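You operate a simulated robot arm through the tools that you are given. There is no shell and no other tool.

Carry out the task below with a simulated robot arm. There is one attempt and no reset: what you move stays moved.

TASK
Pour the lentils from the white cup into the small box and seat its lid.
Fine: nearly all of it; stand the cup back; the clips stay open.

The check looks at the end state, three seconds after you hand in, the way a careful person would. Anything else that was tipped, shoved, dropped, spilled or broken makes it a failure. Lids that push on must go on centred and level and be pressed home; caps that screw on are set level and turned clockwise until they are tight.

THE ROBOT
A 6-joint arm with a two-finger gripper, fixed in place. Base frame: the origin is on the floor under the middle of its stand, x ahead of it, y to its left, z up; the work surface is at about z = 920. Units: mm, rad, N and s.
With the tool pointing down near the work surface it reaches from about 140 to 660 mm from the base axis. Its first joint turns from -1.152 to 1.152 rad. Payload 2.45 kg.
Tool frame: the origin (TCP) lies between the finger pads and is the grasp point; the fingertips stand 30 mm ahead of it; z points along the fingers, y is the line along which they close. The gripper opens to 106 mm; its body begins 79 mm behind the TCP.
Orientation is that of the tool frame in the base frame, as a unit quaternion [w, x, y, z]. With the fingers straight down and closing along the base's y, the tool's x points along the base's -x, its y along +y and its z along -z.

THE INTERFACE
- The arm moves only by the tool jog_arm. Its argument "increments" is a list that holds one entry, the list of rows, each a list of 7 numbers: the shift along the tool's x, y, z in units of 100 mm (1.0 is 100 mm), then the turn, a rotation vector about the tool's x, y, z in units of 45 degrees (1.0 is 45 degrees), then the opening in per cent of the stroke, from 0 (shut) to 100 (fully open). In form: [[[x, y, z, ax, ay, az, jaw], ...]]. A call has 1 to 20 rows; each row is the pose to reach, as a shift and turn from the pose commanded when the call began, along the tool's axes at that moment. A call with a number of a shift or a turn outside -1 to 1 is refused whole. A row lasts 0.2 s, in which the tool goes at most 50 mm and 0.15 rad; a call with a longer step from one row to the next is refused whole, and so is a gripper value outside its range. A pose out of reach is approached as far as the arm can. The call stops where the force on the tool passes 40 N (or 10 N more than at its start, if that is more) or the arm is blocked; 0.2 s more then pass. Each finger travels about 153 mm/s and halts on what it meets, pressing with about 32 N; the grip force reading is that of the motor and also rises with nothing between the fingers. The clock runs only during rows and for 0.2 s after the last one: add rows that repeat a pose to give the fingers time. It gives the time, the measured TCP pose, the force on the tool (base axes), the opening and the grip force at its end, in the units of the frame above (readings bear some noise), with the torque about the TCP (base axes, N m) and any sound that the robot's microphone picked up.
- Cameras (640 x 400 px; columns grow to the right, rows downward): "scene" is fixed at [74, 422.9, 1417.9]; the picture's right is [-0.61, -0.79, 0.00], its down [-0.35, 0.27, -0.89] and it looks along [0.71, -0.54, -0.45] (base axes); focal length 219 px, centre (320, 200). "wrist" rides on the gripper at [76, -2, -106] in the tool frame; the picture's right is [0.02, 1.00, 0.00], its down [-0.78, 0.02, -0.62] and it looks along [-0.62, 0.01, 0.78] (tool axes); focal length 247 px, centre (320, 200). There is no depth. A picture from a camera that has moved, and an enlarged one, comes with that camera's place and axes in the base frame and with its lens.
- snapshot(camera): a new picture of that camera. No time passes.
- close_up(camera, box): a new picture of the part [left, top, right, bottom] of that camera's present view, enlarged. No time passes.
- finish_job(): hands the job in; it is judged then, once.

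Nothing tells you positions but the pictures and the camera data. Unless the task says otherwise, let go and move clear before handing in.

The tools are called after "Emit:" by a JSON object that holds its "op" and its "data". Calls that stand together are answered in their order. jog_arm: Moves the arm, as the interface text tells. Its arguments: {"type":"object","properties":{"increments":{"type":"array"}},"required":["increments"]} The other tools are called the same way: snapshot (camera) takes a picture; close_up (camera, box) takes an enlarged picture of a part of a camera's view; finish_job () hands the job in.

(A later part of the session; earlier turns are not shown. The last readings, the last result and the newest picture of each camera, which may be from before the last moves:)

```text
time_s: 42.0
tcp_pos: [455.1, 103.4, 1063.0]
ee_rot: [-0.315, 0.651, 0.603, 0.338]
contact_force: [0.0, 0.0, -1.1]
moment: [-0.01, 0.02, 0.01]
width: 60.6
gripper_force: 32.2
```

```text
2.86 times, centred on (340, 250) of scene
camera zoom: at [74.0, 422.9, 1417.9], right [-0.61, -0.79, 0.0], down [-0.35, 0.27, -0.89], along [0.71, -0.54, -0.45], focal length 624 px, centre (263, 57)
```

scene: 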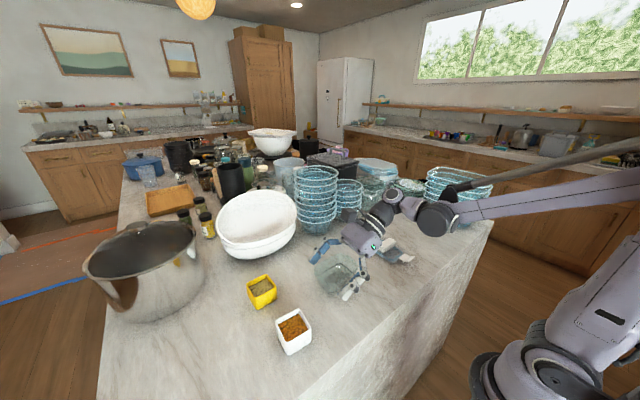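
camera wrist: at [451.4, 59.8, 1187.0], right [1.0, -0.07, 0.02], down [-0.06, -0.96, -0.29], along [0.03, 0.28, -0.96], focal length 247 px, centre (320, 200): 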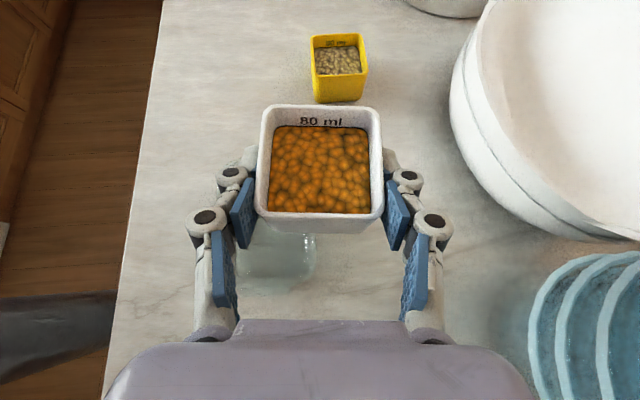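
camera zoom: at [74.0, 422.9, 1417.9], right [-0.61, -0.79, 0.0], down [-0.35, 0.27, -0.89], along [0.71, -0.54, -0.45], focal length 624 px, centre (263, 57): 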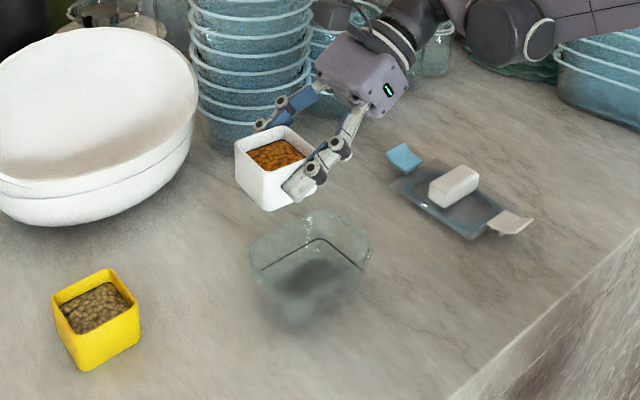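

The cup is over the box with nothing spilled. I'll lower slightly and roll slowly to the first 40°, watching the lip over the box.

Emit:
{"op": "jog_arm", "data": {"increments": [[[-0.02, 0, 0.014, 0, 0, -0.08, 40], [-0.04, 0, 0.028, 0, 0, -0.18, 40], [-0.06, 0, 0.042, 0, 0, -0.28, 40], [-0.08, 0, 0.056, 0, 0, -0.38, 40], [-0.1, 0, 0.07, 0, 0, -0.48, 40], [-0.12, 0, 0.084, 0, 0, -0.58, 40], [-0.148, 0, 0.103, 0, 0, -0.65, 40]]]}}

Emit:
{"op": "snapshot", "data": {"camera": "wrist"}}

Emit:
{"op": "close_up", "data": {"camera": "scene", "box": [270, 190, 400, 310]}}

```text
time_s: 43.6
tcp_pos: [454.8, 104.0, 1044.7]
ee_rot: [-0.218, 0.478, 0.746, 0.408]
contact_force: [0.1, -0.3, -1.5]
moment: [0.03, 0.01, 0.0]
width: 60.9
gripper_force: 31.4
```

```text
taken
camera wrist: at [412.9, 56.9, 1160.5], right [0.88, 0.22, 0.42], down [0.33, -0.92, -0.2], along [0.34, 0.31, -0.89], focal length 247 px, centre (320, 200)
```

wrist: 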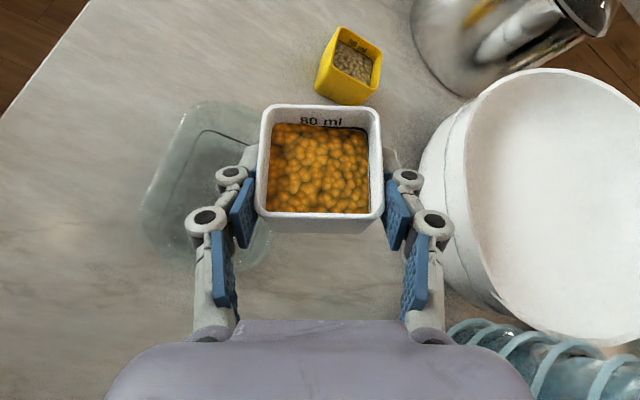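

```text
3.33 times, centred on (335, 250) of scene
camera zoom: at [74.0, 422.9, 1417.9], right [-0.61, -0.79, 0.0], down [-0.35, 0.27, -0.89], along [0.71, -0.54, -0.45], focal length 729 px, centre (270, 33)
```

zoom: 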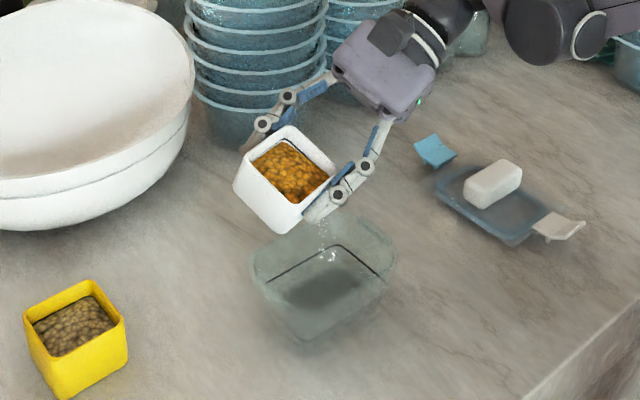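

Emit:
{"op": "jog_arm", "data": {"increments": [[[0, 0, 0, 0, 0, -0.06, 40], [0, 0, 0, 0, 0, -0.12, 40], [0, 0, 0, 0, 0, -0.18, 40], [0, 0, 0, 0, 0, -0.24, 40], [0, 0, 0, 0, 0, -0.3, 40], [0, 0, 0, 0, 0, -0.36, 40], [0, 0, 0, 0, 0, -0.4, 40], [0, 0, 0, 0, 0, -0.4, 40]]]}}

Emit:
{"op": "snapshot", "data": {"camera": "wrist"}}

Emit:
{"op": "close_up", "data": {"camera": "scene", "box": [270, 190, 400, 310]}}

```text
time_s: 45.4
tcp_pos: [453.0, 104.0, 1046.1]
ee_rot: [-0.152, 0.355, 0.813, 0.436]
contact_force: [-0.1, -0.2, -1.0]
moment: [0.01, 0.03, 0.0]
width: 60.8
gripper_force: 31.8
```

```text
taken
camera wrist: at [393.5, 49.8, 1147.8], right [0.69, 0.38, 0.61], down [0.52, -0.85, -0.07], along [0.5, 0.37, -0.79], focal length 247 px, centre (320, 200)
```

wrist: 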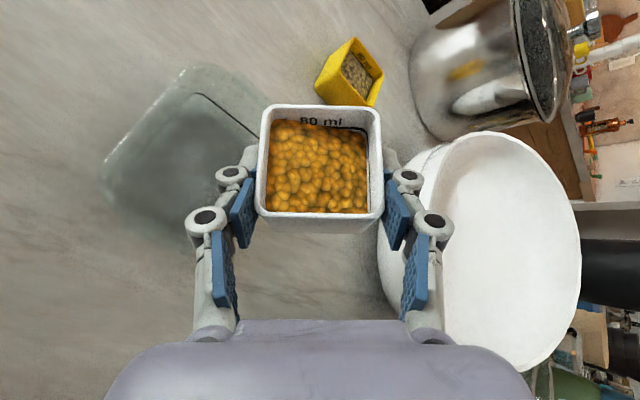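

```text
3.33 times, centred on (335, 250) of scene
camera zoom: at [74.0, 422.9, 1417.9], right [-0.61, -0.79, 0.0], down [-0.35, 0.27, -0.89], along [0.71, -0.54, -0.45], focal length 729 px, centre (270, 33)
```

zoom: 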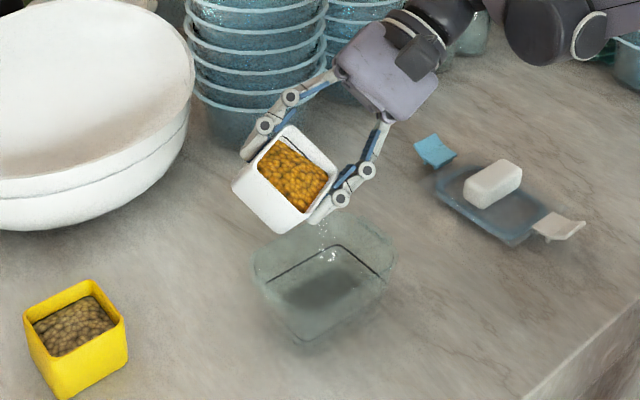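

Emit:
{"op": "jog_arm", "data": {"increments": [[[0, 0, 0, 0, 0, -0.05, 40], [0, 0, 0, 0, 0, -0.1, 40], [0, 0, 0, 0, 0, -0.15, 40], [0, 0, 0, 0, 0, -0.2, 40], [0, 0, 0, 0, 0, -0.25, 40], [0, 0, 0, 0, 0, -0.3, 40], [0, 0, 0, 0, 0, -0.3, 40], [0, 0, 0, 0, 0, -0.3, 40]]]}}

Emit:
{"op": "snapshot", "data": {"camera": "wrist"}}

Emit:
{"op": "close_up", "data": {"camera": "scene", "box": [270, 190, 400, 310]}}

```text
time_s: 47.2
tcp_pos: [453.5, 104.4, 1044.7]
ee_rot: [-0.1, 0.257, 0.848, 0.452]
contact_force: [-0.2, 1.1, -1.0]
moment: [-0.05, 0.02, -0.01]
width: 60.7
gripper_force: 31.5
```

```text
taken
camera wrist: at [382.3, 42.5, 1136.1], right [0.51, 0.47, 0.72], down [0.63, -0.77, 0.05], along [0.58, 0.43, -0.69], focal length 247 px, centre (320, 200)
```

wrist: 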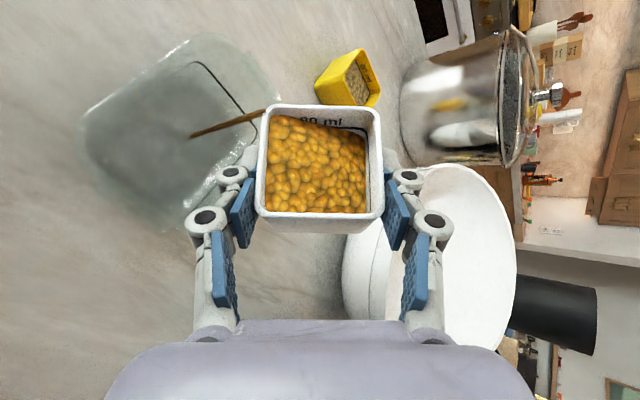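

```text
3.33 times, centred on (335, 250) of scene
camera zoom: at [74.0, 422.9, 1417.9], right [-0.61, -0.79, 0.0], down [-0.35, 0.27, -0.89], along [0.71, -0.54, -0.45], focal length 729 px, centre (270, 33)
```

zoom: 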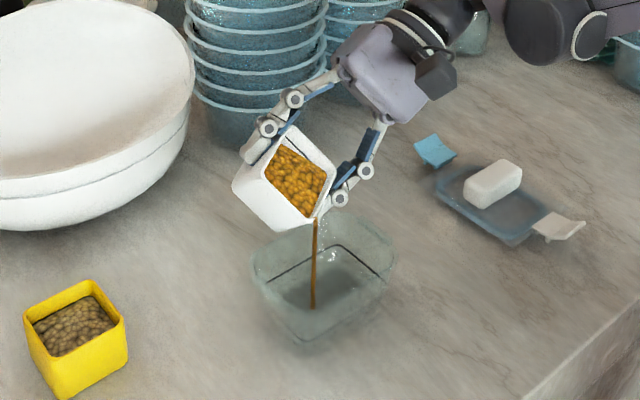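

Lentils are streaming straight down into the middle of the box (about x 414, y 119). Continuing the roll slowly.

Emit:
{"op": "jog_arm", "data": {"increments": [[[0, 0, 0, 0, 0, -0.03, 40], [0, 0, 0, 0, 0, -0.06, 40], [0, 0, 0, 0, 0, -0.09, 40], [0, 0, 0, 0, 0, -0.12, 40], [0, 0, 0, 0, 0, -0.15, 40], [0, 0, 0, 0, 0, -0.18, 40], [0, 0, 0, 0, 0, -0.21, 40], [0, 0, 0, 0, 0, -0.24, 40], [0, 0, 0, 0, 0, -0.27, 40], [0, 0, 0, 0, 0, -0.3, 40], [0, 0, 0, 0, 0, -0.33, 40], [0, 0, 0, 0, 0, -0.36, 40], [0, 0, 0, 0, 0, -0.39, 40], [0, 0, 0, 0, 0, -0.42, 40], [0, 0, 0, 0, 0, -0.45, 40]]]}}

Emit:
{"op": "snapshot", "data": {"camera": "wrist"}}

Emit:
{"op": "close_up", "data": {"camera": "scene", "box": [270, 190, 400, 310]}}

```text
time_s: 50.4
tcp_pos: [454.6, 105.2, 1045.5]
ee_rot: [-0.018, 0.105, 0.88, 0.462]
contact_force: [0.5, 0.0, -0.7]
moment: [-0.01, 0.01, -0.02]
width: 60.5
gripper_force: 32.4
```

```text
taken
camera wrist: at [373.6, 28.7, 1114.9], right [0.18, 0.55, 0.81], down [0.73, -0.63, 0.27], along [0.66, 0.54, -0.52], focal length 247 px, centre (320, 200)
```

wrist: 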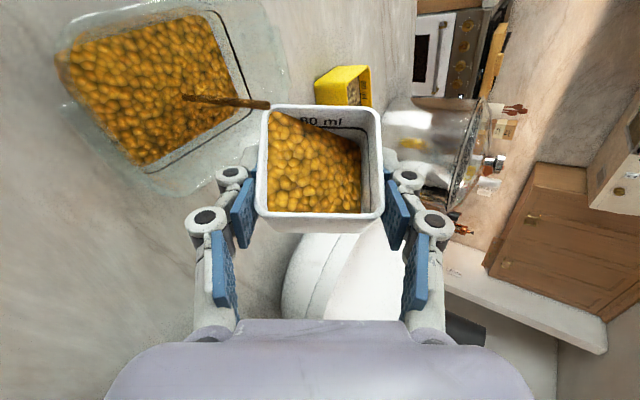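

```text
3.33 times, centred on (335, 250) of scene
camera zoom: at [74.0, 422.9, 1417.9], right [-0.61, -0.79, 0.0], down [-0.35, 0.27, -0.89], along [0.71, -0.54, -0.45], focal length 729 px, centre (270, 33)
```

zoom: 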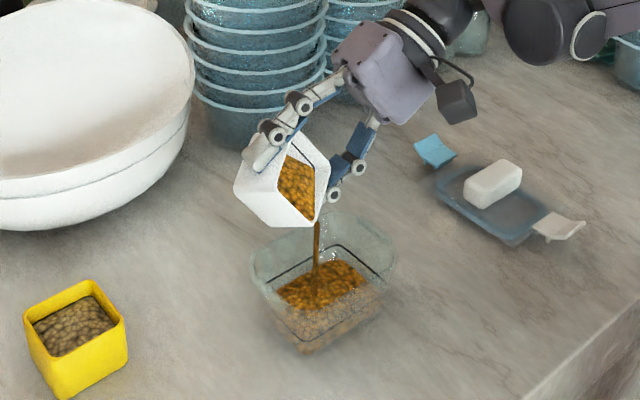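

Emit:
{"op": "jog_arm", "data": {"increments": [[[0.0, 0.0, 0.0, 0, 0, -0.04, 40], [0.02, -0.004, -0.001, 0, 0, -0.08, 40], [0.04, -0.008, -0.002, 0, 0, -0.12, 40], [0.06, -0.012, -0.003, 0, 0, -0.17, 40], [0.08, -0.016, -0.004, 0, 0, -0.22, 40], [0.1, -0.02, -0.005, 0, 0, -0.27, 40], [0.12, -0.024, -0.006, 0, 0, -0.32, 40], [0.14, -0.028, -0.008, 0, 0, -0.37, 40], [0.16, -0.032, -0.009, 0, 0, -0.42, 40], [0.18, -0.036, -0.01, 0, 0, -0.47, 40], [0.2, -0.04, -0.012, 0, 0, -0.52, 40], [0.22, -0.044, -0.013, 0, 0, -0.57, 40], [0.24, -0.048, -0.014, 0, 0, -0.62, 40], [0.26, -0.052, -0.016, 0, 0, -0.67, 40], [0.28, -0.056, -0.018, 0, 0, -0.72, 40], [0.293, -0.06, -0.019, 0, 0, -0.77, 40], [0.293, -0.06, -0.019, 0, 0, -0.82, 40], [0.293, -0.06, -0.019, 0, 0, -0.87, 40]]]}}

Emit:
{"op": "snapshot", "data": {"camera": "wrist"}}

Emit:
{"op": "close_up", "data": {"camera": "scene", "box": [270, 190, 400, 310]}}

```text
time_s: 54.2
tcp_pos: [424.5, 104.4, 1045.7]
ee_rot: [0.137, -0.198, 0.864, 0.442]
contact_force: [0.0, 0.4, 0.1]
moment: [-0.02, 0.02, -0.04]
width: 60.8
gripper_force: 32.2
```

```text
taken
camera wrist: at [351.4, -1.9, 1074.4], right [-0.48, 0.53, 0.7], down [0.65, -0.33, 0.69], along [0.59, 0.78, -0.18], focal length 247 px, centre (320, 200)
```

wrist: 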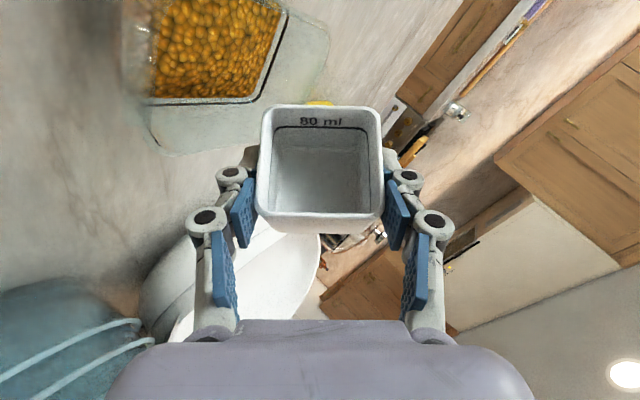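

```text
3.33 times, centred on (335, 250) of scene
camera zoom: at [74.0, 422.9, 1417.9], right [-0.61, -0.79, 0.0], down [-0.35, 0.27, -0.89], along [0.71, -0.54, -0.45], focal length 729 px, centre (270, 33)
```

zoom: 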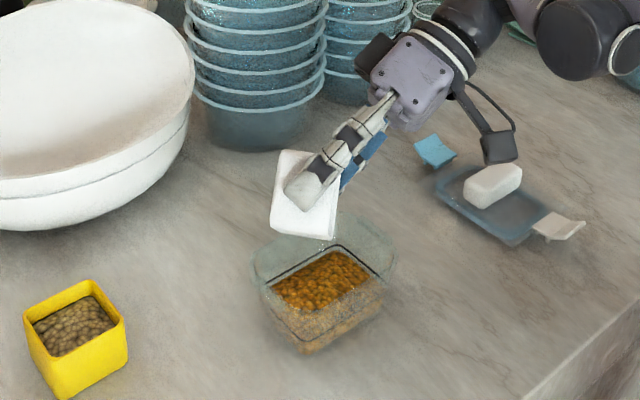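

Emit:
{"op": "close_up", "data": {"camera": "wrist", "box": [240, 90, 400, 240]}}

Emit:
{"op": "close_up", "data": {"camera": "wrist", "box": [110, 0, 340, 170]}}

Emit:
{"op": "close_up", "data": {"camera": "scene", "box": [300, 245, 370, 305]}}

```text
2.67 times, centred on (320, 165) of wrist
camera zoom: at [351.4, -1.9, 1074.4], right [-0.48, 0.53, 0.7], down [0.65, -0.33, 0.69], along [0.59, 0.78, -0.18], focal length 659 px, centre (320, 293)
```

zoom: 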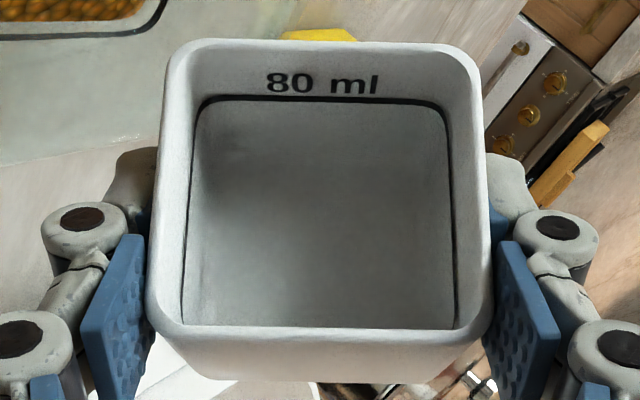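

```text
2.35 times, centred on (225, 85) of wrist
camera zoom: at [351.4, -1.9, 1074.4], right [-0.48, 0.53, 0.7], down [0.65, -0.33, 0.69], along [0.59, 0.78, -0.18], focal length 581 px, centre (544, 471)
```

zoom: 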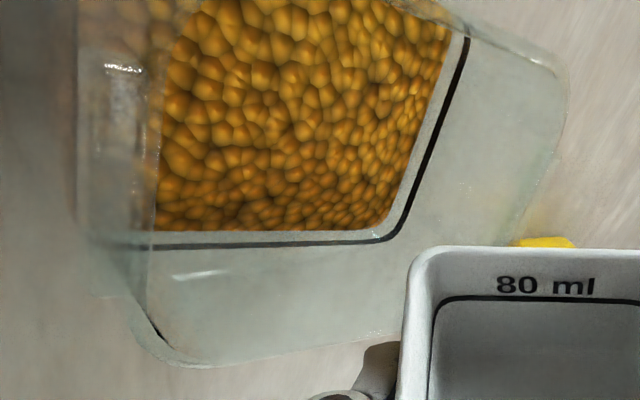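

```text
6.67 times, centred on (335, 275) of scene
camera zoom: at [74.0, 422.9, 1417.9], right [-0.61, -0.79, 0.0], down [-0.35, 0.27, -0.89], along [0.71, -0.54, -0.45], focal length 1457 px, centre (220, -300)
```

zoom: 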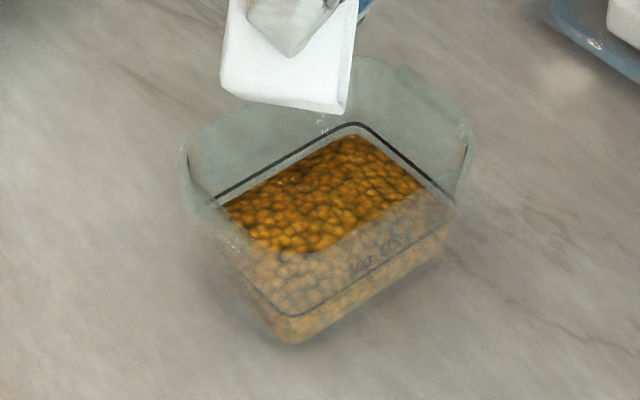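

The cup is visibly empty and everything landed in the box, up to its fill line. I'll unroll the cup along the reverse path.

Emit:
{"op": "jog_arm", "data": {"increments": [[[-0.06, 0.001, -0.016, 0, 0, 0.12, 40], [-0.12, 0.002, -0.032, 0, 0, 0.27, 40], [-0.18, 0.003, -0.048, 0, 0, 0.42, 40], [-0.24, 0.003, -0.064, 0, 0, 0.57, 40], [-0.3, 0.004, -0.08, 0, 0, 0.72, 40], [-0.348, 0.004, -0.096, 0, 0, 0.87, 40]]]}}

Emit:
{"op": "jog_arm", "data": {"increments": [[[0, 0, 0, 0, 0, 0.15, 40], [0, 0, 0, 0, 0, 0.3, 40], [0, 0, 0, 0, 0, 0.45, 40], [0, 0, 0, 0, 0, 0.6, 40], [0, 0, 0, 0, 0, 0.75, 40], [0, 0, 0, 0, 0, 0.9, 40]]]}}

Emit:
{"op": "jog_arm", "data": {"increments": [[[0, 0, 0, 0, 0, 0.15, 40], [0, 0, 0, 0, 0, 0.3, 40], [0, 0, 0, 0, 0, 0.45, 40], [0, 0, 0, 0, 0, 0.6, 40], [0, 0, 0, 0, 0, 0.75, 40], [0, 0, 0, 0, 0, 0.9, 40]]]}}

Emit:
{"op": "snapshot", "data": {"camera": "wrist"}}

```text
time_s: 55.6
tcp_pos: [454.6, 104.9, 1065.3]
ee_rot: [-0.019, 0.107, 0.88, 0.462]
contact_force: [0.1, -0.9, 0.3]
moment: [0.0, 0.01, -0.03]
width: 60.6
gripper_force: 32.2
```

```text
time_s: 57.0
tcp_pos: [454.4, 104.4, 1065.0]
ee_rot: [-0.178, 0.404, 0.789, 0.427]
contact_force: [-0.7, -0.3, -0.8]
moment: [-0.02, 0.01, 0.04]
width: 60.9
gripper_force: 32.4
```

```text
time_s: 58.4
tcp_pos: [454.4, 104.3, 1065.2]
ee_rot: [-0.315, 0.652, 0.601, 0.338]
contact_force: [-0.5, -0.8, 0.3]
moment: [0.02, 0.0, 0.02]
width: 60.7
gripper_force: 31.9
```

```text
taken
camera wrist: at [449.8, 60.3, 1188.9], right [1.0, -0.07, 0.01], down [-0.06, -0.96, -0.29], along [0.03, 0.28, -0.96], focal length 247 px, centre (320, 200)
```

wrist: 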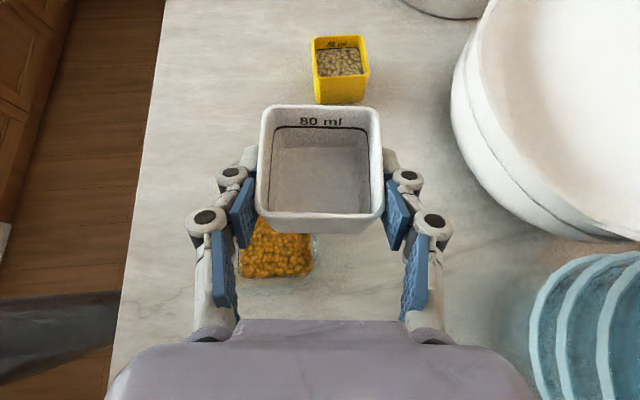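

Emit:
{"op": "jog_arm", "data": {"increments": [[[0.09, -0.14, 0.17, 0, 0, 0, 40], [0.19, -0.3, 0.364, 0, 0, 0, 40], [0.29, -0.45, 0.55, 0, 0, 0, 40], [0.3845, -0.5965, 0.728, 0, 0, 0, 40]]]}}

Emit:
{"op": "jog_arm", "data": {"increments": [[[0.09, -0.14, 0.17, 0, 0, 0, 40], [0.19, -0.3, 0.364, 0, 0, 0, 40], [0.29, -0.45, 0.55, 0, 0, 0, 40], [0.3845, -0.5965, 0.728, 0, 0, 0, 40]]]}}

Emit:
{"op": "jog_arm", "data": {"increments": [[[-0.16, 0, 0.112, 0, 0, 0, 40], [-0.32, 0, 0.223, 0, 0, 0, 40], [-0.48, 0, 0.335, 0, 0, 0, 40], [-0.6, 0, 0.419, 0, 0, 0, 40], [-0.67, 0, 0.467, 0, 0, 0, 40]]]}}

Emit:
{"op": "snapshot", "data": {"camera": "wrist"}}

Emit:
{"op": "close_up", "data": {"camera": "scene", "box": [240, 240, 400, 360]}}

```text
time_s: 59.4
tcp_pos: [399.9, 190.3, 1056.3]
ee_rot: [-0.314, 0.652, 0.601, 0.34]
contact_force: [0.5, 0.3, -0.4]
moment: [0.02, -0.05, -0.02]
width: 60.9
gripper_force: 31.7
```

```text
time_s: 60.4
tcp_pos: [346.5, 276.1, 1046.2]
ee_rot: [-0.314, 0.652, 0.601, 0.34]
contact_force: [0.4, -0.5, -0.6]
moment: [0.01, 0.0, 0.0]
width: 60.9
gripper_force: 31.3
```

```text
time_s: 61.6
tcp_pos: [347.8, 277.0, 963.4]
ee_rot: [-0.314, 0.652, 0.601, 0.34]
contact_force: [0.0, 0.6, -1.1]
moment: [0.0, 0.02, 0.0]
width: 60.7
gripper_force: 31.9
```

```text
taken
camera wrist: at [343.3, 232.6, 1087.8], right [1.0, -0.07, 0.02], down [-0.06, -0.96, -0.29], along [0.03, 0.28, -0.96], focal length 247 px, centre (320, 200)
```

wrist: 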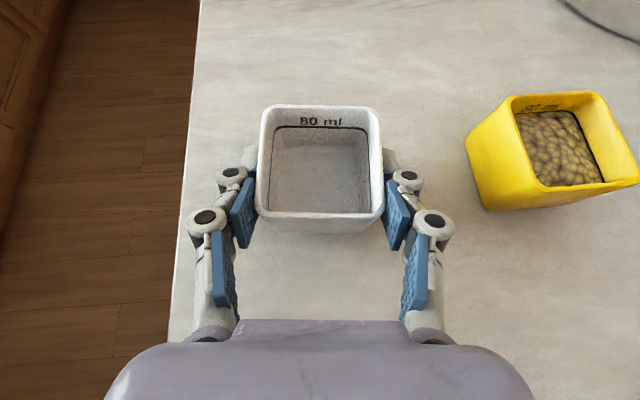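

```text
3.33 times, centred on (320, 300) of scene
camera zoom: at [74.0, 422.9, 1417.9], right [-0.61, -0.79, 0.0], down [-0.35, 0.27, -0.89], along [0.71, -0.54, -0.45], focal length 729 px, centre (320, -133)
```

zoom: 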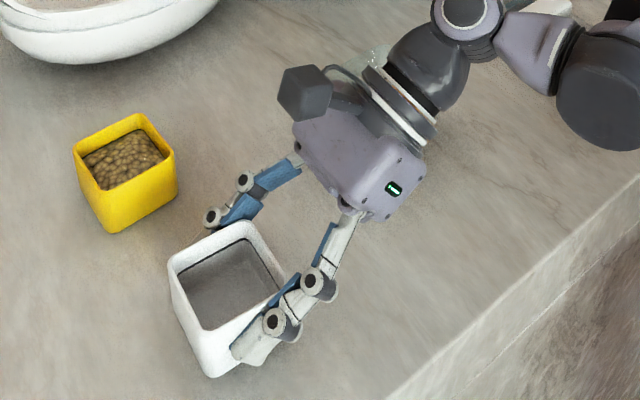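

Emit:
{"op": "jog_arm", "data": {"increments": [[[-0.03, 0, 0.021, 0, 0, 0, 40], [-0.06, 0, 0.042, 0, 0, 0, 40], [-0.075, 0, 0.0524, 0, 0, 0, 40], [-0.081, 0, 0.0565, 0, 0, 0, 40], [-0.081, 0, 0.0565, 0, 0, 0, 40]]]}}

```text
time_s: 62.8
tcp_pos: [348.0, 275.7, 953.6]
ee_rot: [-0.315, 0.651, 0.602, 0.339]
contact_force: [-0.8, 0.7, -0.2]
moment: [-0.01, -0.01, -0.01]
width: 60.5
gripper_force: 31.8
```

Emit:
{"op": "jog_arm", "data": {"increments": [[[-0.004, 0, 0.003, 0, 0, 0, 40], [-0.008, 0, 0.006, 0, 0, 0, 40], [-0.008, 0, 0.006, 0, 0, 0, 40]]]}}

Emit:
{"op": "close_up", "data": {"camera": "scene", "box": [260, 290, 330, 350]}}

```text
time_s: 63.6
tcp_pos: [346.6, 277.3, 952.6]
ee_rot: [-0.315, 0.651, 0.601, 0.34]
contact_force: [-3.0, -7.1, 22.2]
moment: [-0.02, 0.04, 0.06]
width: 60.6
gripper_force: 31.9
```

```text
6.67 times, centred on (295, 320) of scene
camera zoom: at [73.6, 422.6, 1418.0], right [-0.61, -0.79, 0.0], down [-0.35, 0.27, -0.89], along [0.71, -0.54, -0.45], focal length 1457 px, centre (487, -600)
```

zoom: 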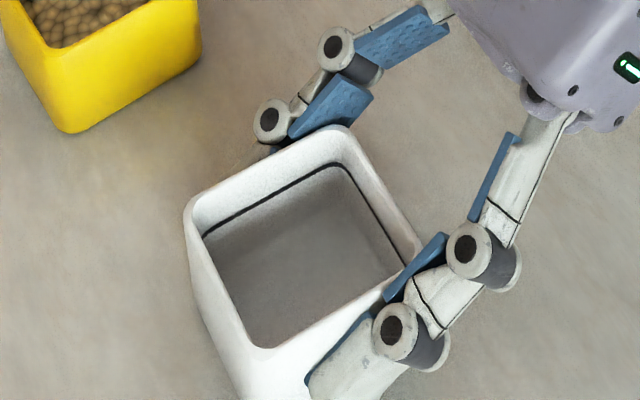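

Contact with the counter is felt. I'll relieve the pressure slightly, then open the fingers.

Emit:
{"op": "jog_arm", "data": {"increments": [[[0.005, 0, -0.0035, 0, 0, 0, 40], [0.005, 0, -0.0035, 0, 0, 0, 40], [0.005, 0, -0.0035, 0, 0, 0, 60], [0.005, 0, -0.0035, 0, 0, 0, 75], [0.005, 0, -0.0035, 0, 0, 0, 90], [0.005, 0, -0.0035, 0, 0, 0, 90]]]}}

Emit:
{"op": "snapshot", "data": {"camera": "wrist"}}

Emit:
{"op": "close_up", "data": {"camera": "scene", "box": [240, 240, 400, 360]}}

```text
time_s: 65.0
tcp_pos: [348.7, 276.9, 952.0]
ee_rot: [-0.314, 0.651, 0.602, 0.34]
contact_force: [-0.4, -0.1, -0.7]
moment: [0.05, 0.01, -0.02]
width: 95.3
gripper_force: 0.0
```

```text
taken
camera wrist: at [344.5, 232.1, 1076.8], right [1.0, -0.07, 0.02], down [-0.06, -0.96, -0.29], along [0.03, 0.28, -0.96], focal length 247 px, centre (320, 200)
```

wrist: 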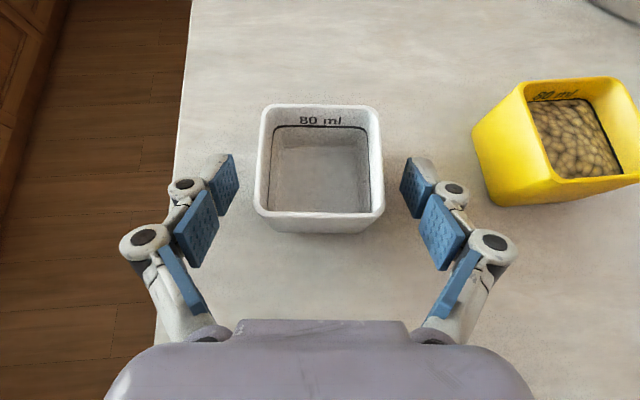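

```text
3.33 times, centred on (320, 300) of scene
camera zoom: at [74.0, 422.9, 1417.9], right [-0.61, -0.79, 0.0], down [-0.35, 0.27, -0.89], along [0.71, -0.54, -0.45], focal length 729 px, centre (320, -133)
```

zoom: 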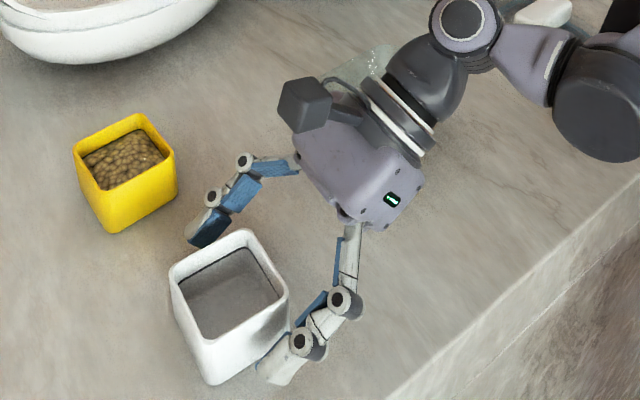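

The cup stands where it was. I'll retreat straight back along the tool axis, then rise.

Emit:
{"op": "jog_arm", "data": {"increments": [[[0, 0, -0.15, 0, 0, 0, 95], [0, 0, -0.4, 0, 0, 0, 95], [0, 0, -0.7, 0, 0, 0, 95], [0, 0, -1.0, 0, 0, 0, 95]]]}}

Emit:
{"op": "jog_arm", "data": {"increments": [[[0.3, 0, -0.2, 0, 0, 0, 95], [0.6, 0, -0.4, 0, 0, 0, 95], [0.9, 0, -0.6, 0, 0, 0, 95]]]}}

Emit:
{"op": "snapshot", "data": {"camera": "wrist"}}

Emit:
{"op": "snapshot", "data": {"camera": "scene"}}

```text
time_s: 66.0
tcp_pos: [342.1, 196.5, 1010.3]
ee_rot: [-0.314, 0.651, 0.602, 0.339]
contact_force: [0.5, 0.0, 0.0]
moment: [-0.01, 0.0, 0.02]
width: 101.0
gripper_force: 0.1
```

```text
time_s: 66.8
tcp_pos: [342.6, 198.7, 1119.3]
ee_rot: [-0.314, 0.651, 0.602, 0.339]
contact_force: [-0.4, -0.3, 0.8]
moment: [0.0, 0.01, -0.03]
width: 100.7
gripper_force: 0.0
```

```text
taken
camera wrist: at [338.5, 154.0, 1243.5], right [1.0, -0.07, 0.02], down [-0.06, -0.96, -0.29], along [0.03, 0.28, -0.96], focal length 247 px, centre (320, 200)
```

wrist: 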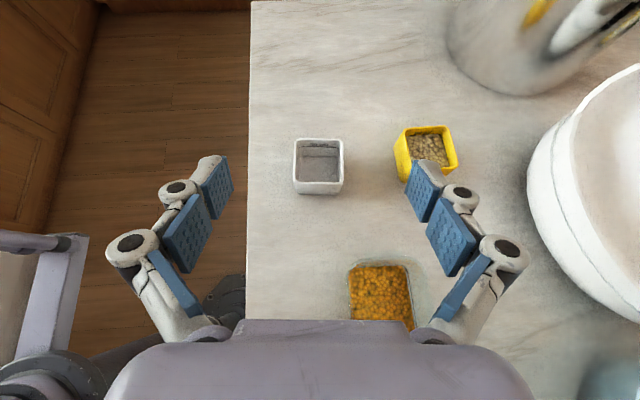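

```text
taken
```

scene: 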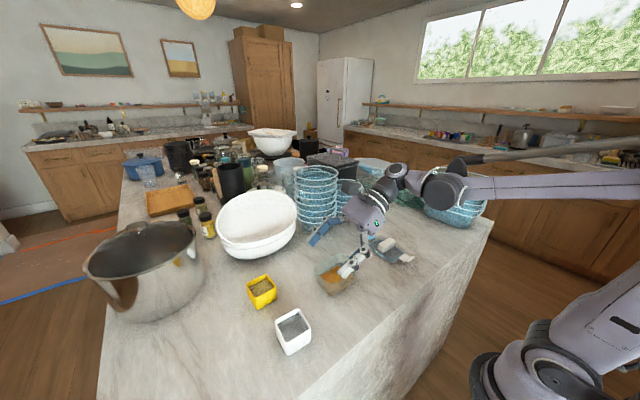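

Next is the lid. I'll straighten the tool to point down (fingers closing along x, across the handle's narrow side) and move over it.

Emit:
{"op": "jog_arm", "data": {"increments": [[[0, 0, 0, 0, -0.17, 0, 80], [0, 0, 0, 0, -0.34, 0, 80], [0, 0, 0, 0, -0.51, 0, 80], [0, 0, 0, 0, -0.68, 0, 80], [0, 0, 0, 0, -0.85, 0, 80], [0, 0, 0, 0, -1.0, 0, 80]]]}}

Emit:
{"op": "jog_arm", "data": {"increments": [[[0, 0, 0, 0, -0.12, 0, 80], [0, 0, 0, 0, -0.222, 0, 80]]]}}

Emit:
{"op": "jog_arm", "data": {"increments": [[[0, 0, 0, 0, 0, -0.098, 80], [0, 0, 0, 0, 0, -0.098, 80]]]}}

```text
time_s: 68.2
tcp_pos: [342.1, 198.3, 1119.4]
ee_rot: [-0.059, 0.732, 0.676, 0.063]
contact_force: [0.1, 0.2, 0.4]
moment: [-0.02, 0.01, 0.02]
width: 84.7
gripper_force: 0.0
```

```text
time_s: 68.8
tcp_pos: [340.7, 198.1, 1119.2]
ee_rot: [-0.001, 0.734, 0.679, -0.001]
contact_force: [-0.2, -0.3, 1.2]
moment: [0.01, 0.03, -0.01]
width: 84.8
gripper_force: 0.0
```

```text
time_s: 69.4
tcp_pos: [341.9, 198.3, 1119.1]
ee_rot: [-0.001, 0.707, 0.707, -0.001]
contact_force: [0.4, -0.2, -0.4]
moment: [-0.02, 0.0, -0.02]
width: 84.9
gripper_force: 0.1
```

Emit:
{"op": "jog_arm", "data": {"increments": [[[-0.33, 0.08, 0, 0, 0, 0, 80], [-0.66, 0.16, 0, 0, 0, 0, 80], [-1.0, 0.24, 0, 0, 0, 0, 80]]]}}

Emit:
{"op": "jog_arm", "data": {"increments": [[[-0.33, 0.08, 0, 0, 0, 0, 80], [-0.66, 0.16, 0, 0, 0, 0, 80], [-1.0, 0.24, 0, 0, 0, 0, 80]]]}}

Emit:
{"op": "jog_arm", "data": {"increments": [[[-0.33, 0.08, 0, 0, 0, 0, 60], [-0.66, 0.16, 0, 0, 0, 0, 60], [-1.0, 0.24, 0, 0, 0, 0, 60]]]}}

Emit:
{"op": "snapshot", "data": {"camera": "wrist"}}

Emit:
{"op": "close_up", "data": {"camera": "wrist", "box": [230, 30, 410, 180]}}

```text
time_s: 70.2
tcp_pos: [366.8, 98.0, 1116.0]
ee_rot: [-0.001, 0.707, 0.707, 0.0]
contact_force: [0.0, -0.2, 0.1]
moment: [0.02, 0.0, -0.01]
width: 84.6
gripper_force: 0.0
```

```text
time_s: 71.0
tcp_pos: [389.3, -3.7, 1119.5]
ee_rot: [-0.002, 0.706, 0.708, 0.0]
contact_force: [0.0, -0.6, -1.0]
moment: [0.02, 0.01, -0.01]
width: 84.9
gripper_force: 0.0
```

```text
time_s: 71.8
tcp_pos: [412.0, -102.3, 1117.7]
ee_rot: [-0.002, 0.707, 0.707, 0.0]
contact_force: [0.5, 0.0, 0.4]
moment: [0.0, 0.0, 0.01]
width: 63.7
gripper_force: 0.0
```

```text
taken
camera wrist: at [412.0, -28.2, 1225.3], right [1.0, 0.02, 0.0], down [0.02, -0.78, 0.62], along [0.01, -0.62, -0.78], focal length 247 px, centre (320, 200)
```

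wrist: 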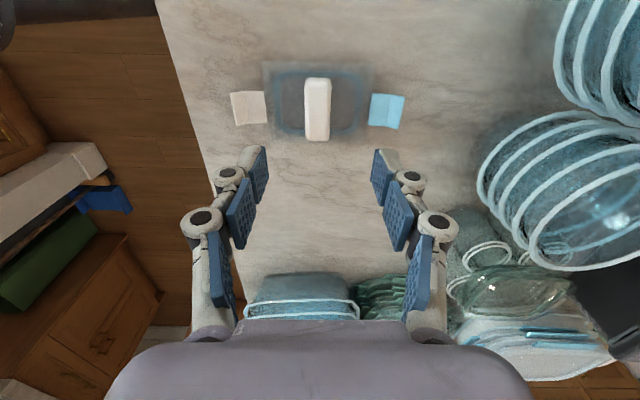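

```text
2.67 times, centred on (320, 105) of wrist
camera zoom: at [412.0, -28.2, 1225.3], right [1.0, 0.02, 0.0], down [0.02, -0.78, 0.62], along [0.01, -0.62, -0.78], focal length 659 px, centre (320, 453)
```

zoom: 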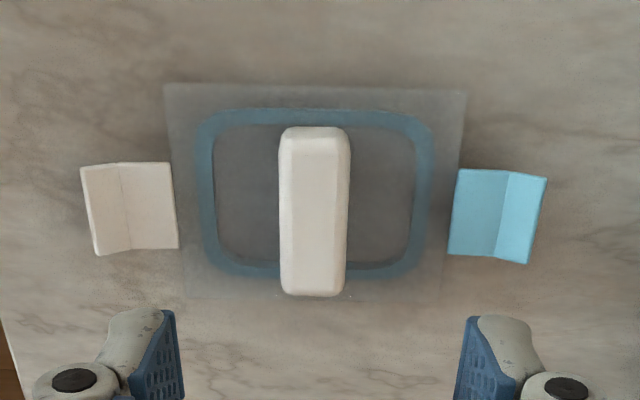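

The handle is centred near (410.3, −123.3), about 26 mm wide with its top near z≈951. I'll descend above it and re-check alignment.

Emit:
{"op": "jog_arm", "data": {"increments": [[[-0.1, -0.008, 0.3, 0, 0, 0, 55], [-0.21, -0.017, 0.6, 0, 0, 0, 55], [-0.21, -0.017, 0.9, 0, 0, 0, 55], [-0.21, -0.017, 1.0, 0, 0, 0, 55]]]}}

Emit:
{"op": "snapshot", "data": {"camera": "wrist"}}

Emit:
{"op": "close_up", "data": {"camera": "scene", "box": [330, 180, 450, 280]}}

```text
time_s: 72.8
tcp_pos: [410.3, -122.6, 1018.4]
ee_rot: [-0.001, 0.707, 0.707, -0.001]
contact_force: [0.2, -0.1, -0.5]
moment: [-0.02, 0.0, 0.02]
width: 58.2
gripper_force: 0.1
```

```text
taken
camera wrist: at [409.6, -47.9, 1125.0], right [1.0, 0.02, 0.0], down [0.02, -0.78, 0.62], along [0.01, -0.62, -0.78], focal length 247 px, centre (320, 200)
```

wrist: 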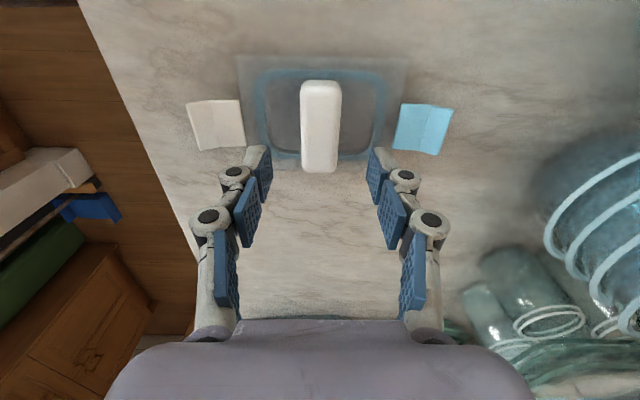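

```text
4.00 times, centred on (390, 230) of scene
camera zoom: at [74.0, 422.9, 1417.9], right [-0.61, -0.79, 0.0], down [-0.35, 0.27, -0.89], along [0.71, -0.54, -0.45], focal length 874 px, centre (40, 80)
```

zoom: 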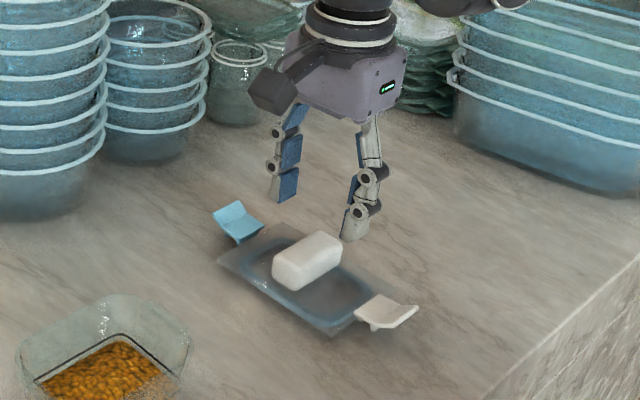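

Emit:
{"op": "jog_arm", "data": {"increments": [[[0, 0, 0.2, 0, 0, 0, 55], [0, 0, 0.36, 0, 0, 0, 55], [0, 0, 0.46, 0, 0, 0, 55], [0, 0, 0.51, 0, 0, 0, 55], [0, 0, 0.53, 0, 0, 0, 55]]]}}

Emit:
{"op": "snapshot", "data": {"camera": "wrist"}}

Emit:
{"op": "close_up", "data": {"camera": "scene", "box": [350, 200, 430, 270]}}

```text
time_s: 74.0
tcp_pos: [412.2, -123.6, 965.5]
ee_rot: [-0.001, 0.708, 0.706, 0.0]
contact_force: [0.2, 0.8, 0.5]
moment: [0.01, 0.02, 0.02]
width: 58.3
gripper_force: 0.1
```

```text
taken
camera wrist: at [410.7, -48.0, 1071.6], right [1.0, 0.02, 0.0], down [0.02, -0.78, 0.62], along [0.01, -0.62, -0.78], focal length 247 px, centre (320, 200)
```

wrist: 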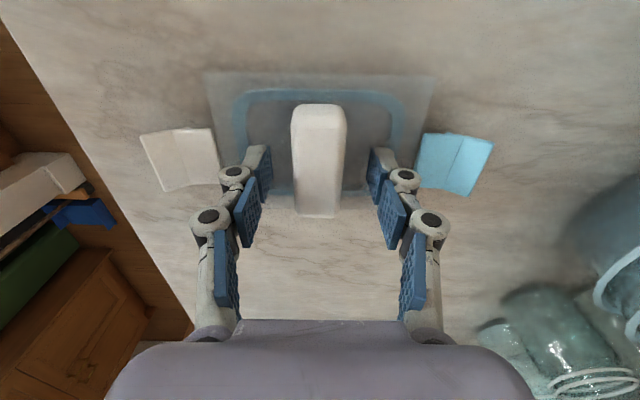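

```text
5.71 times, centred on (390, 235) of scene
camera zoom: at [74.0, 422.9, 1417.9], right [-0.61, -0.79, 0.0], down [-0.35, 0.27, -0.89], along [0.71, -0.54, -0.45], focal length 1249 px, centre (-80, 0)
```

zoom: 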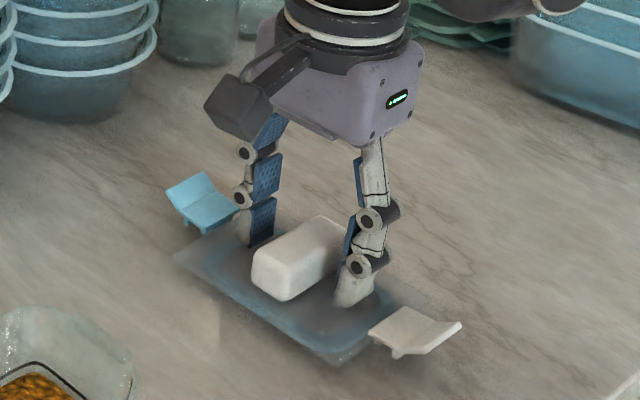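

Emit:
{"op": "jog_arm", "data": {"increments": [[[0, 0, 0.02, 0, 0, 0, 55], [0, 0, 0.02, 0, 0, 0, 40], [0, 0, 0.02, 0, 0, 0, 25], [0, 0, 0.02, 0, 0, 0, 10], [0, 0, 0.02, 0, 0, 0, 10], [0, 0, 0.02, 0, 0, 0, 10]]]}}

Emit:
{"op": "snapshot", "data": {"camera": "wrist"}}

Emit:
{"op": "close_up", "data": {"camera": "scene", "box": [350, 200, 430, 270]}}

```text
time_s: 75.4
tcp_pos: [410.8, -124.2, 965.3]
ee_rot: [-0.001, 0.707, 0.707, 0.0]
contact_force: [-0.9, -1.6, 24.6]
moment: [0.0, 0.04, -0.01]
width: 26.8
gripper_force: 32.1
```

```text
taken
camera wrist: at [410.4, -48.2, 1070.4], right [1.0, 0.02, 0.0], down [0.02, -0.78, 0.62], along [0.01, -0.62, -0.78], focal length 247 px, centre (320, 200)
```

wrist: 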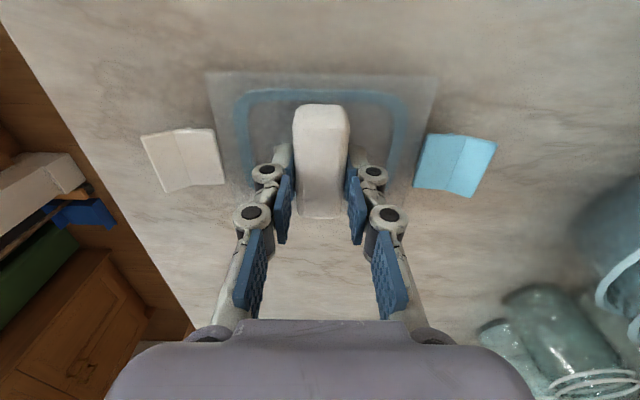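

```text
5.71 times, centred on (390, 235) of scene
camera zoom: at [73.6, 423.0, 1417.9], right [-0.61, -0.79, 0.0], down [-0.35, 0.27, -0.89], along [0.71, -0.54, -0.45], focal length 1249 px, centre (-80, 0)
```

zoom: 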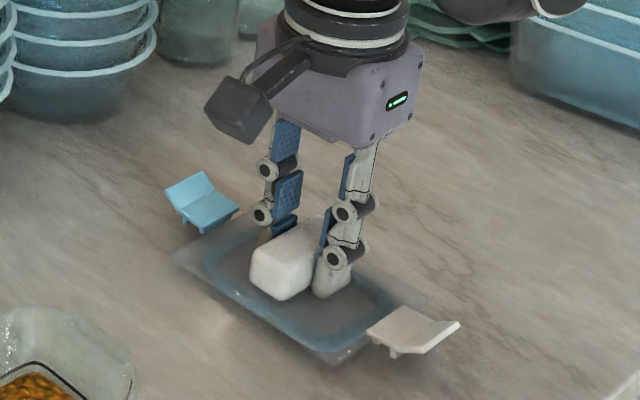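

Gripped (26.8 mm). The fingertips just touch the lid plate. I'll lift gently and check.

Emit:
{"op": "jog_arm", "data": {"increments": [[[0, 0, -0.03, 0, 0, 0, 10], [0, 0, -0.1, 0, 0, 0, 10], [0, 0, -0.2, 0, 0, 0, 10], [0, 0, -0.3, 0, 0, 0, 10]]]}}

Emit:
{"op": "snapshot", "data": {"camera": "wrist"}}

Emit:
{"op": "close_up", "data": {"camera": "scene", "box": [350, 200, 430, 270]}}

```text
time_s: 76.4
tcp_pos: [412.2, -122.5, 992.6]
ee_rot: [-0.001, 0.708, 0.707, 0.0]
contact_force: [-0.1, 0.2, -0.4]
moment: [-0.01, 0.01, -0.03]
width: 26.9
gripper_force: 32.2
```

```text
taken
camera wrist: at [411.5, -48.5, 1099.6], right [1.0, 0.02, 0.0], down [0.02, -0.78, 0.62], along [0.01, -0.62, -0.78], focal length 247 px, centre (320, 200)
```

wrist: 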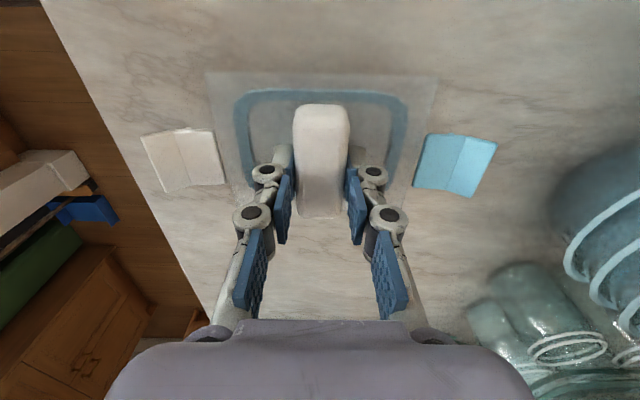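

```text
5.71 times, centred on (390, 235) of scene
camera zoom: at [74.0, 422.9, 1417.9], right [-0.61, -0.79, 0.0], down [-0.35, 0.27, -0.89], along [0.71, -0.54, -0.45], focal length 1249 px, centre (-80, 0)
```

zoom: 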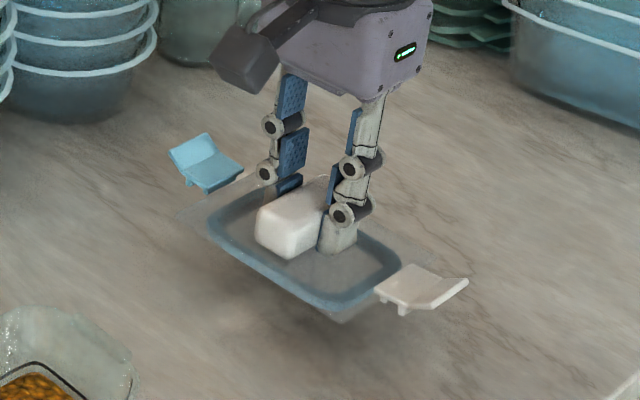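

Emit:
{"op": "close_up", "data": {"camera": "wrist", "box": [130, 60, 510, 240]}}

Emit:
{"op": "close_up", "data": {"camera": "wrist", "box": [190, 60, 330, 220]}}

Emit:
{"op": "close_up", "data": {"camera": "wrist", "box": [320, 60, 460, 220]}}

```text
1.68 times, centred on (320, 150) of wrist
camera zoom: at [411.5, -48.5, 1099.6], right [1.0, 0.02, 0.0], down [0.02, -0.78, 0.62], along [0.01, -0.62, -0.78], focal length 416 px, centre (320, 284)
```

zoom: 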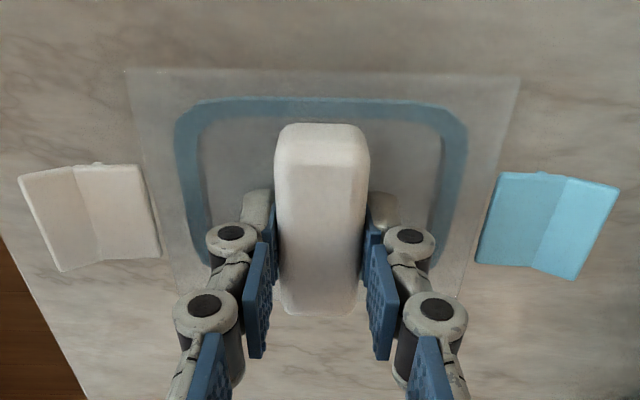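

```text
2.50 times, centred on (260, 140) of wrist
camera zoom: at [411.5, -48.5, 1099.6], right [1.0, 0.02, 0.0], down [0.02, -0.78, 0.62], along [0.01, -0.62, -0.78], focal length 617 px, centre (470, 350)
```

zoom: 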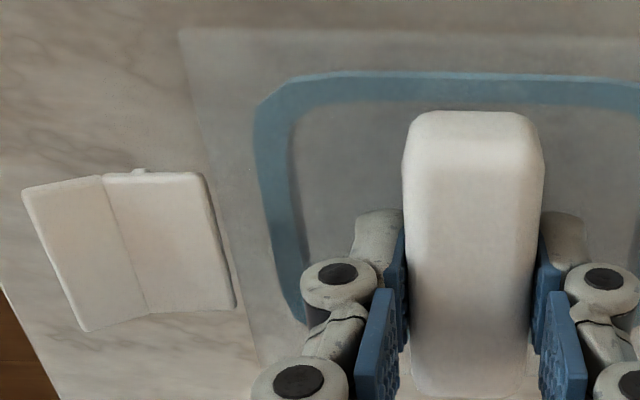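

```text
2.50 times, centred on (390, 140) of wrist
camera zoom: at [411.5, -48.5, 1099.6], right [1.0, 0.02, 0.0], down [0.02, -0.78, 0.62], along [0.01, -0.62, -0.78], focal length 617 px, centre (145, 350)
```

zoom: 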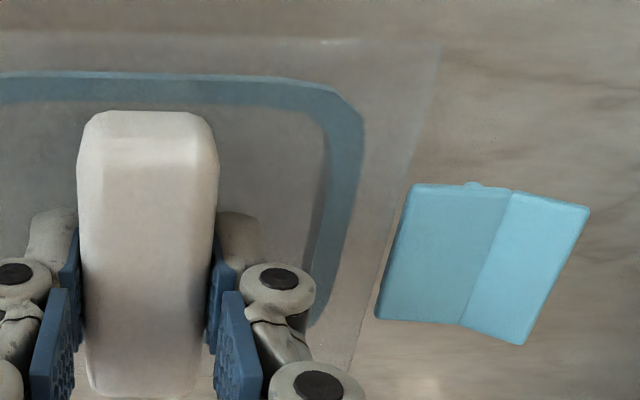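

The lid is level in the grip with both clips open. I'll lift it clear, then turn it 90° and carry it over the box.

Emit:
{"op": "jog_arm", "data": {"increments": [[[0, 0, -0.25, 0, 0, 0, 10], [0, 0, -0.5, 0, 0, 0, 10], [0, 0, -0.75, 0, 0, 0, 10], [0, 0, -1.0, 0, 0, 0, 10]]]}}

Emit:
{"op": "jog_arm", "data": {"increments": [[[0, 0, 0, 0, 0, -0.12, 10], [0, 0, 0, 0, 0, -0.27, 10], [0, 0, 0, 0, 0, -0.42, 10], [0, 0, 0, 0, 0, -0.57, 10], [0, 0, 0, 0, 0, -0.72, 10], [0, 0, 0, 0, 0, -0.87, 10], [0, 0, 0, 0, 0, -1.0, 10]]]}}

Emit:
{"op": "jog_arm", "data": {"increments": [[[0, 0, 0, 0, 0, -0.12, 10], [0, 0, 0, 0, 0, -0.27, 10], [0, 0, 0, 0, 0, -0.42, 10], [0, 0, 0, 0, 0, -0.57, 10], [0, 0, 0, 0, 0, -0.72, 10], [0, 0, 0, 0, 0, -0.87, 10], [0, 0, 0, 0, 0, -1.0, 10]]]}}

Emit:
{"op": "snapshot", "data": {"camera": "wrist"}}

```text
time_s: 77.4
tcp_pos: [411.6, -124.2, 1093.6]
ee_rot: [-0.001, 0.708, 0.706, 0.0]
contact_force: [0.5, -0.3, -0.4]
moment: [0.01, 0.0, -0.03]
width: 27.2
gripper_force: 31.5
```

```text
time_s: 79.0
tcp_pos: [411.5, -124.2, 1091.0]
ee_rot: [-0.001, 0.382, 0.924, 0.0]
contact_force: [0.0, -0.3, -0.6]
moment: [0.0, -0.01, -0.01]
width: 26.9
gripper_force: 31.9
```

```text
time_s: 80.6
tcp_pos: [413.1, -123.5, 1092.5]
ee_rot: [-0.001, -0.001, 1.0, 0.001]
contact_force: [0.6, -0.2, -0.7]
moment: [0.0, 0.0, 0.01]
width: 27.0
gripper_force: 32.6
```

```text
taken
camera wrist: at [336.8, -126.6, 1199.5], right [-0.02, 1.0, 0.0], down [0.78, 0.02, 0.62], along [0.62, 0.02, -0.78], focal length 247 px, centre (320, 200)
```

wrist: 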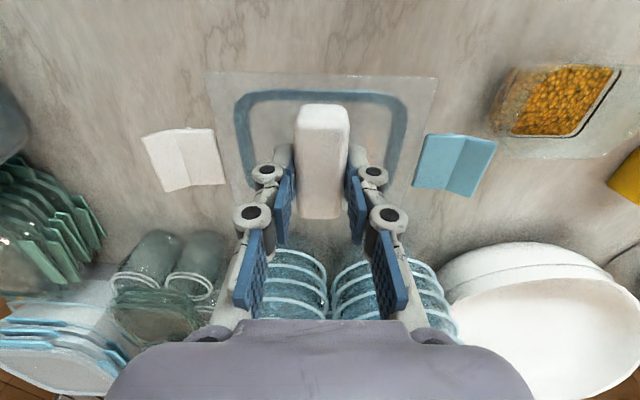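

Emit:
{"op": "jog_arm", "data": {"increments": [[[0, 0.15, 0, 0, 0, 0, 10], [0, 0.4, 0, 0, 0, 0, 10], [0, 0.7, 0, 0, 0, 0, 10], [0, 1.0, 0, 0, 0, 0, 10]]]}}

Emit:
{"op": "jog_arm", "data": {"increments": [[[0, 0.3, 0, 0, 0, 0, 10], [0, 0.6, 0, 0, 0, 0, 10], [0, 0.85, 0, 0, 0, 0, 10], [0, 1.0, 0, 0, 0, 0, 10]]]}}

Emit:
{"op": "jog_arm", "data": {"increments": [[[0, 0.15, 0, 0, 0, 0, 10], [0, 0.27, 0, 0, 0, 0, 10], [0, 0.325, 0, 0, 0, 0, 10], [0, 0.325, 0, 0, 0, 0, 10]]]}}

Emit:
{"op": "snapshot", "data": {"camera": "wrist"}}

Emit:
{"op": "close_up", "data": {"camera": "wrist", "box": [180, 20, 460, 220]}}

Emit:
{"op": "close_up", "data": {"camera": "scene", "box": [270, 180, 410, 300]}}

```text
time_s: 81.6
tcp_pos: [410.0, -24.1, 1092.1]
ee_rot: [0.0, 0.0, 1.0, 0.001]
contact_force: [0.3, -0.4, -0.9]
moment: [0.03, 0.02, 0.0]
width: 26.9
gripper_force: 32.1
```

```text
time_s: 82.6
tcp_pos: [411.8, 76.6, 1093.0]
ee_rot: [-0.001, 0.002, 1.0, 0.001]
contact_force: [0.1, -0.2, -0.1]
moment: [-0.02, 0.04, -0.01]
width: 27.1
gripper_force: 32.2
```

```text
time_s: 83.6
tcp_pos: [410.9, 109.5, 1092.1]
ee_rot: [-0.001, 0.001, 1.0, 0.001]
contact_force: [0.8, -0.6, -1.0]
moment: [0.01, 0.0, -0.01]
width: 27.0
gripper_force: 32.3
```

```text
taken
camera wrist: at [336.0, 107.1, 1199.4], right [-0.02, 1.0, 0.0], down [0.78, 0.01, 0.62], along [0.62, 0.01, -0.78], focal length 247 px, centre (320, 200)
```

wrist: 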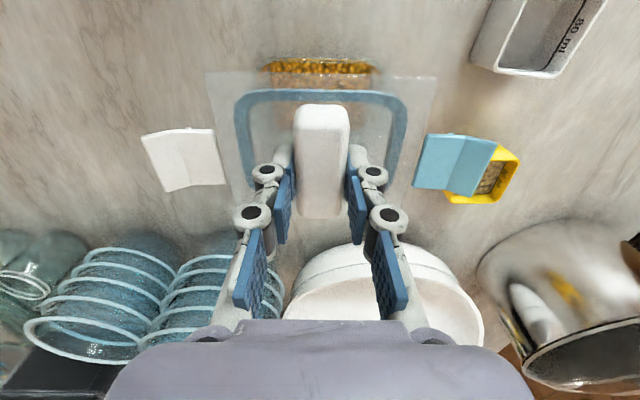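

```text
2.00 times, centred on (320, 120) of wrist
camera zoom: at [336.0, 107.1, 1199.4], right [-0.02, 1.0, 0.0], down [0.78, 0.01, 0.62], along [0.62, 0.01, -0.78], focal length 494 px, centre (320, 360)
```

zoom: 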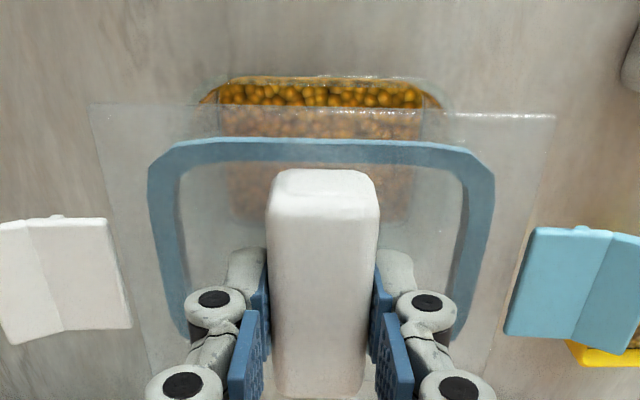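

```text
3.33 times, centred on (340, 240) of scene
camera zoom: at [74.0, 422.9, 1417.9], right [-0.61, -0.79, 0.0], down [-0.35, 0.27, -0.89], along [0.71, -0.54, -0.45], focal length 729 px, centre (253, 67)
```

zoom: 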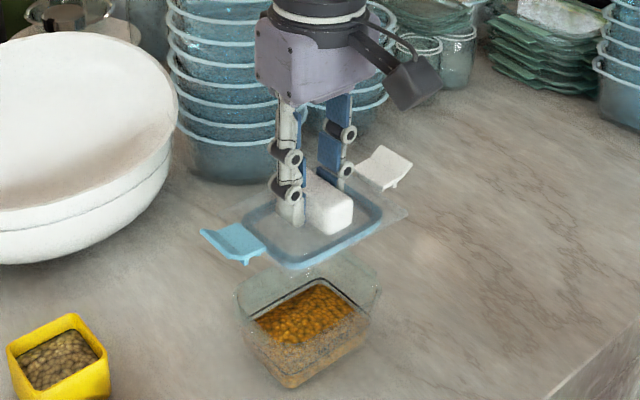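

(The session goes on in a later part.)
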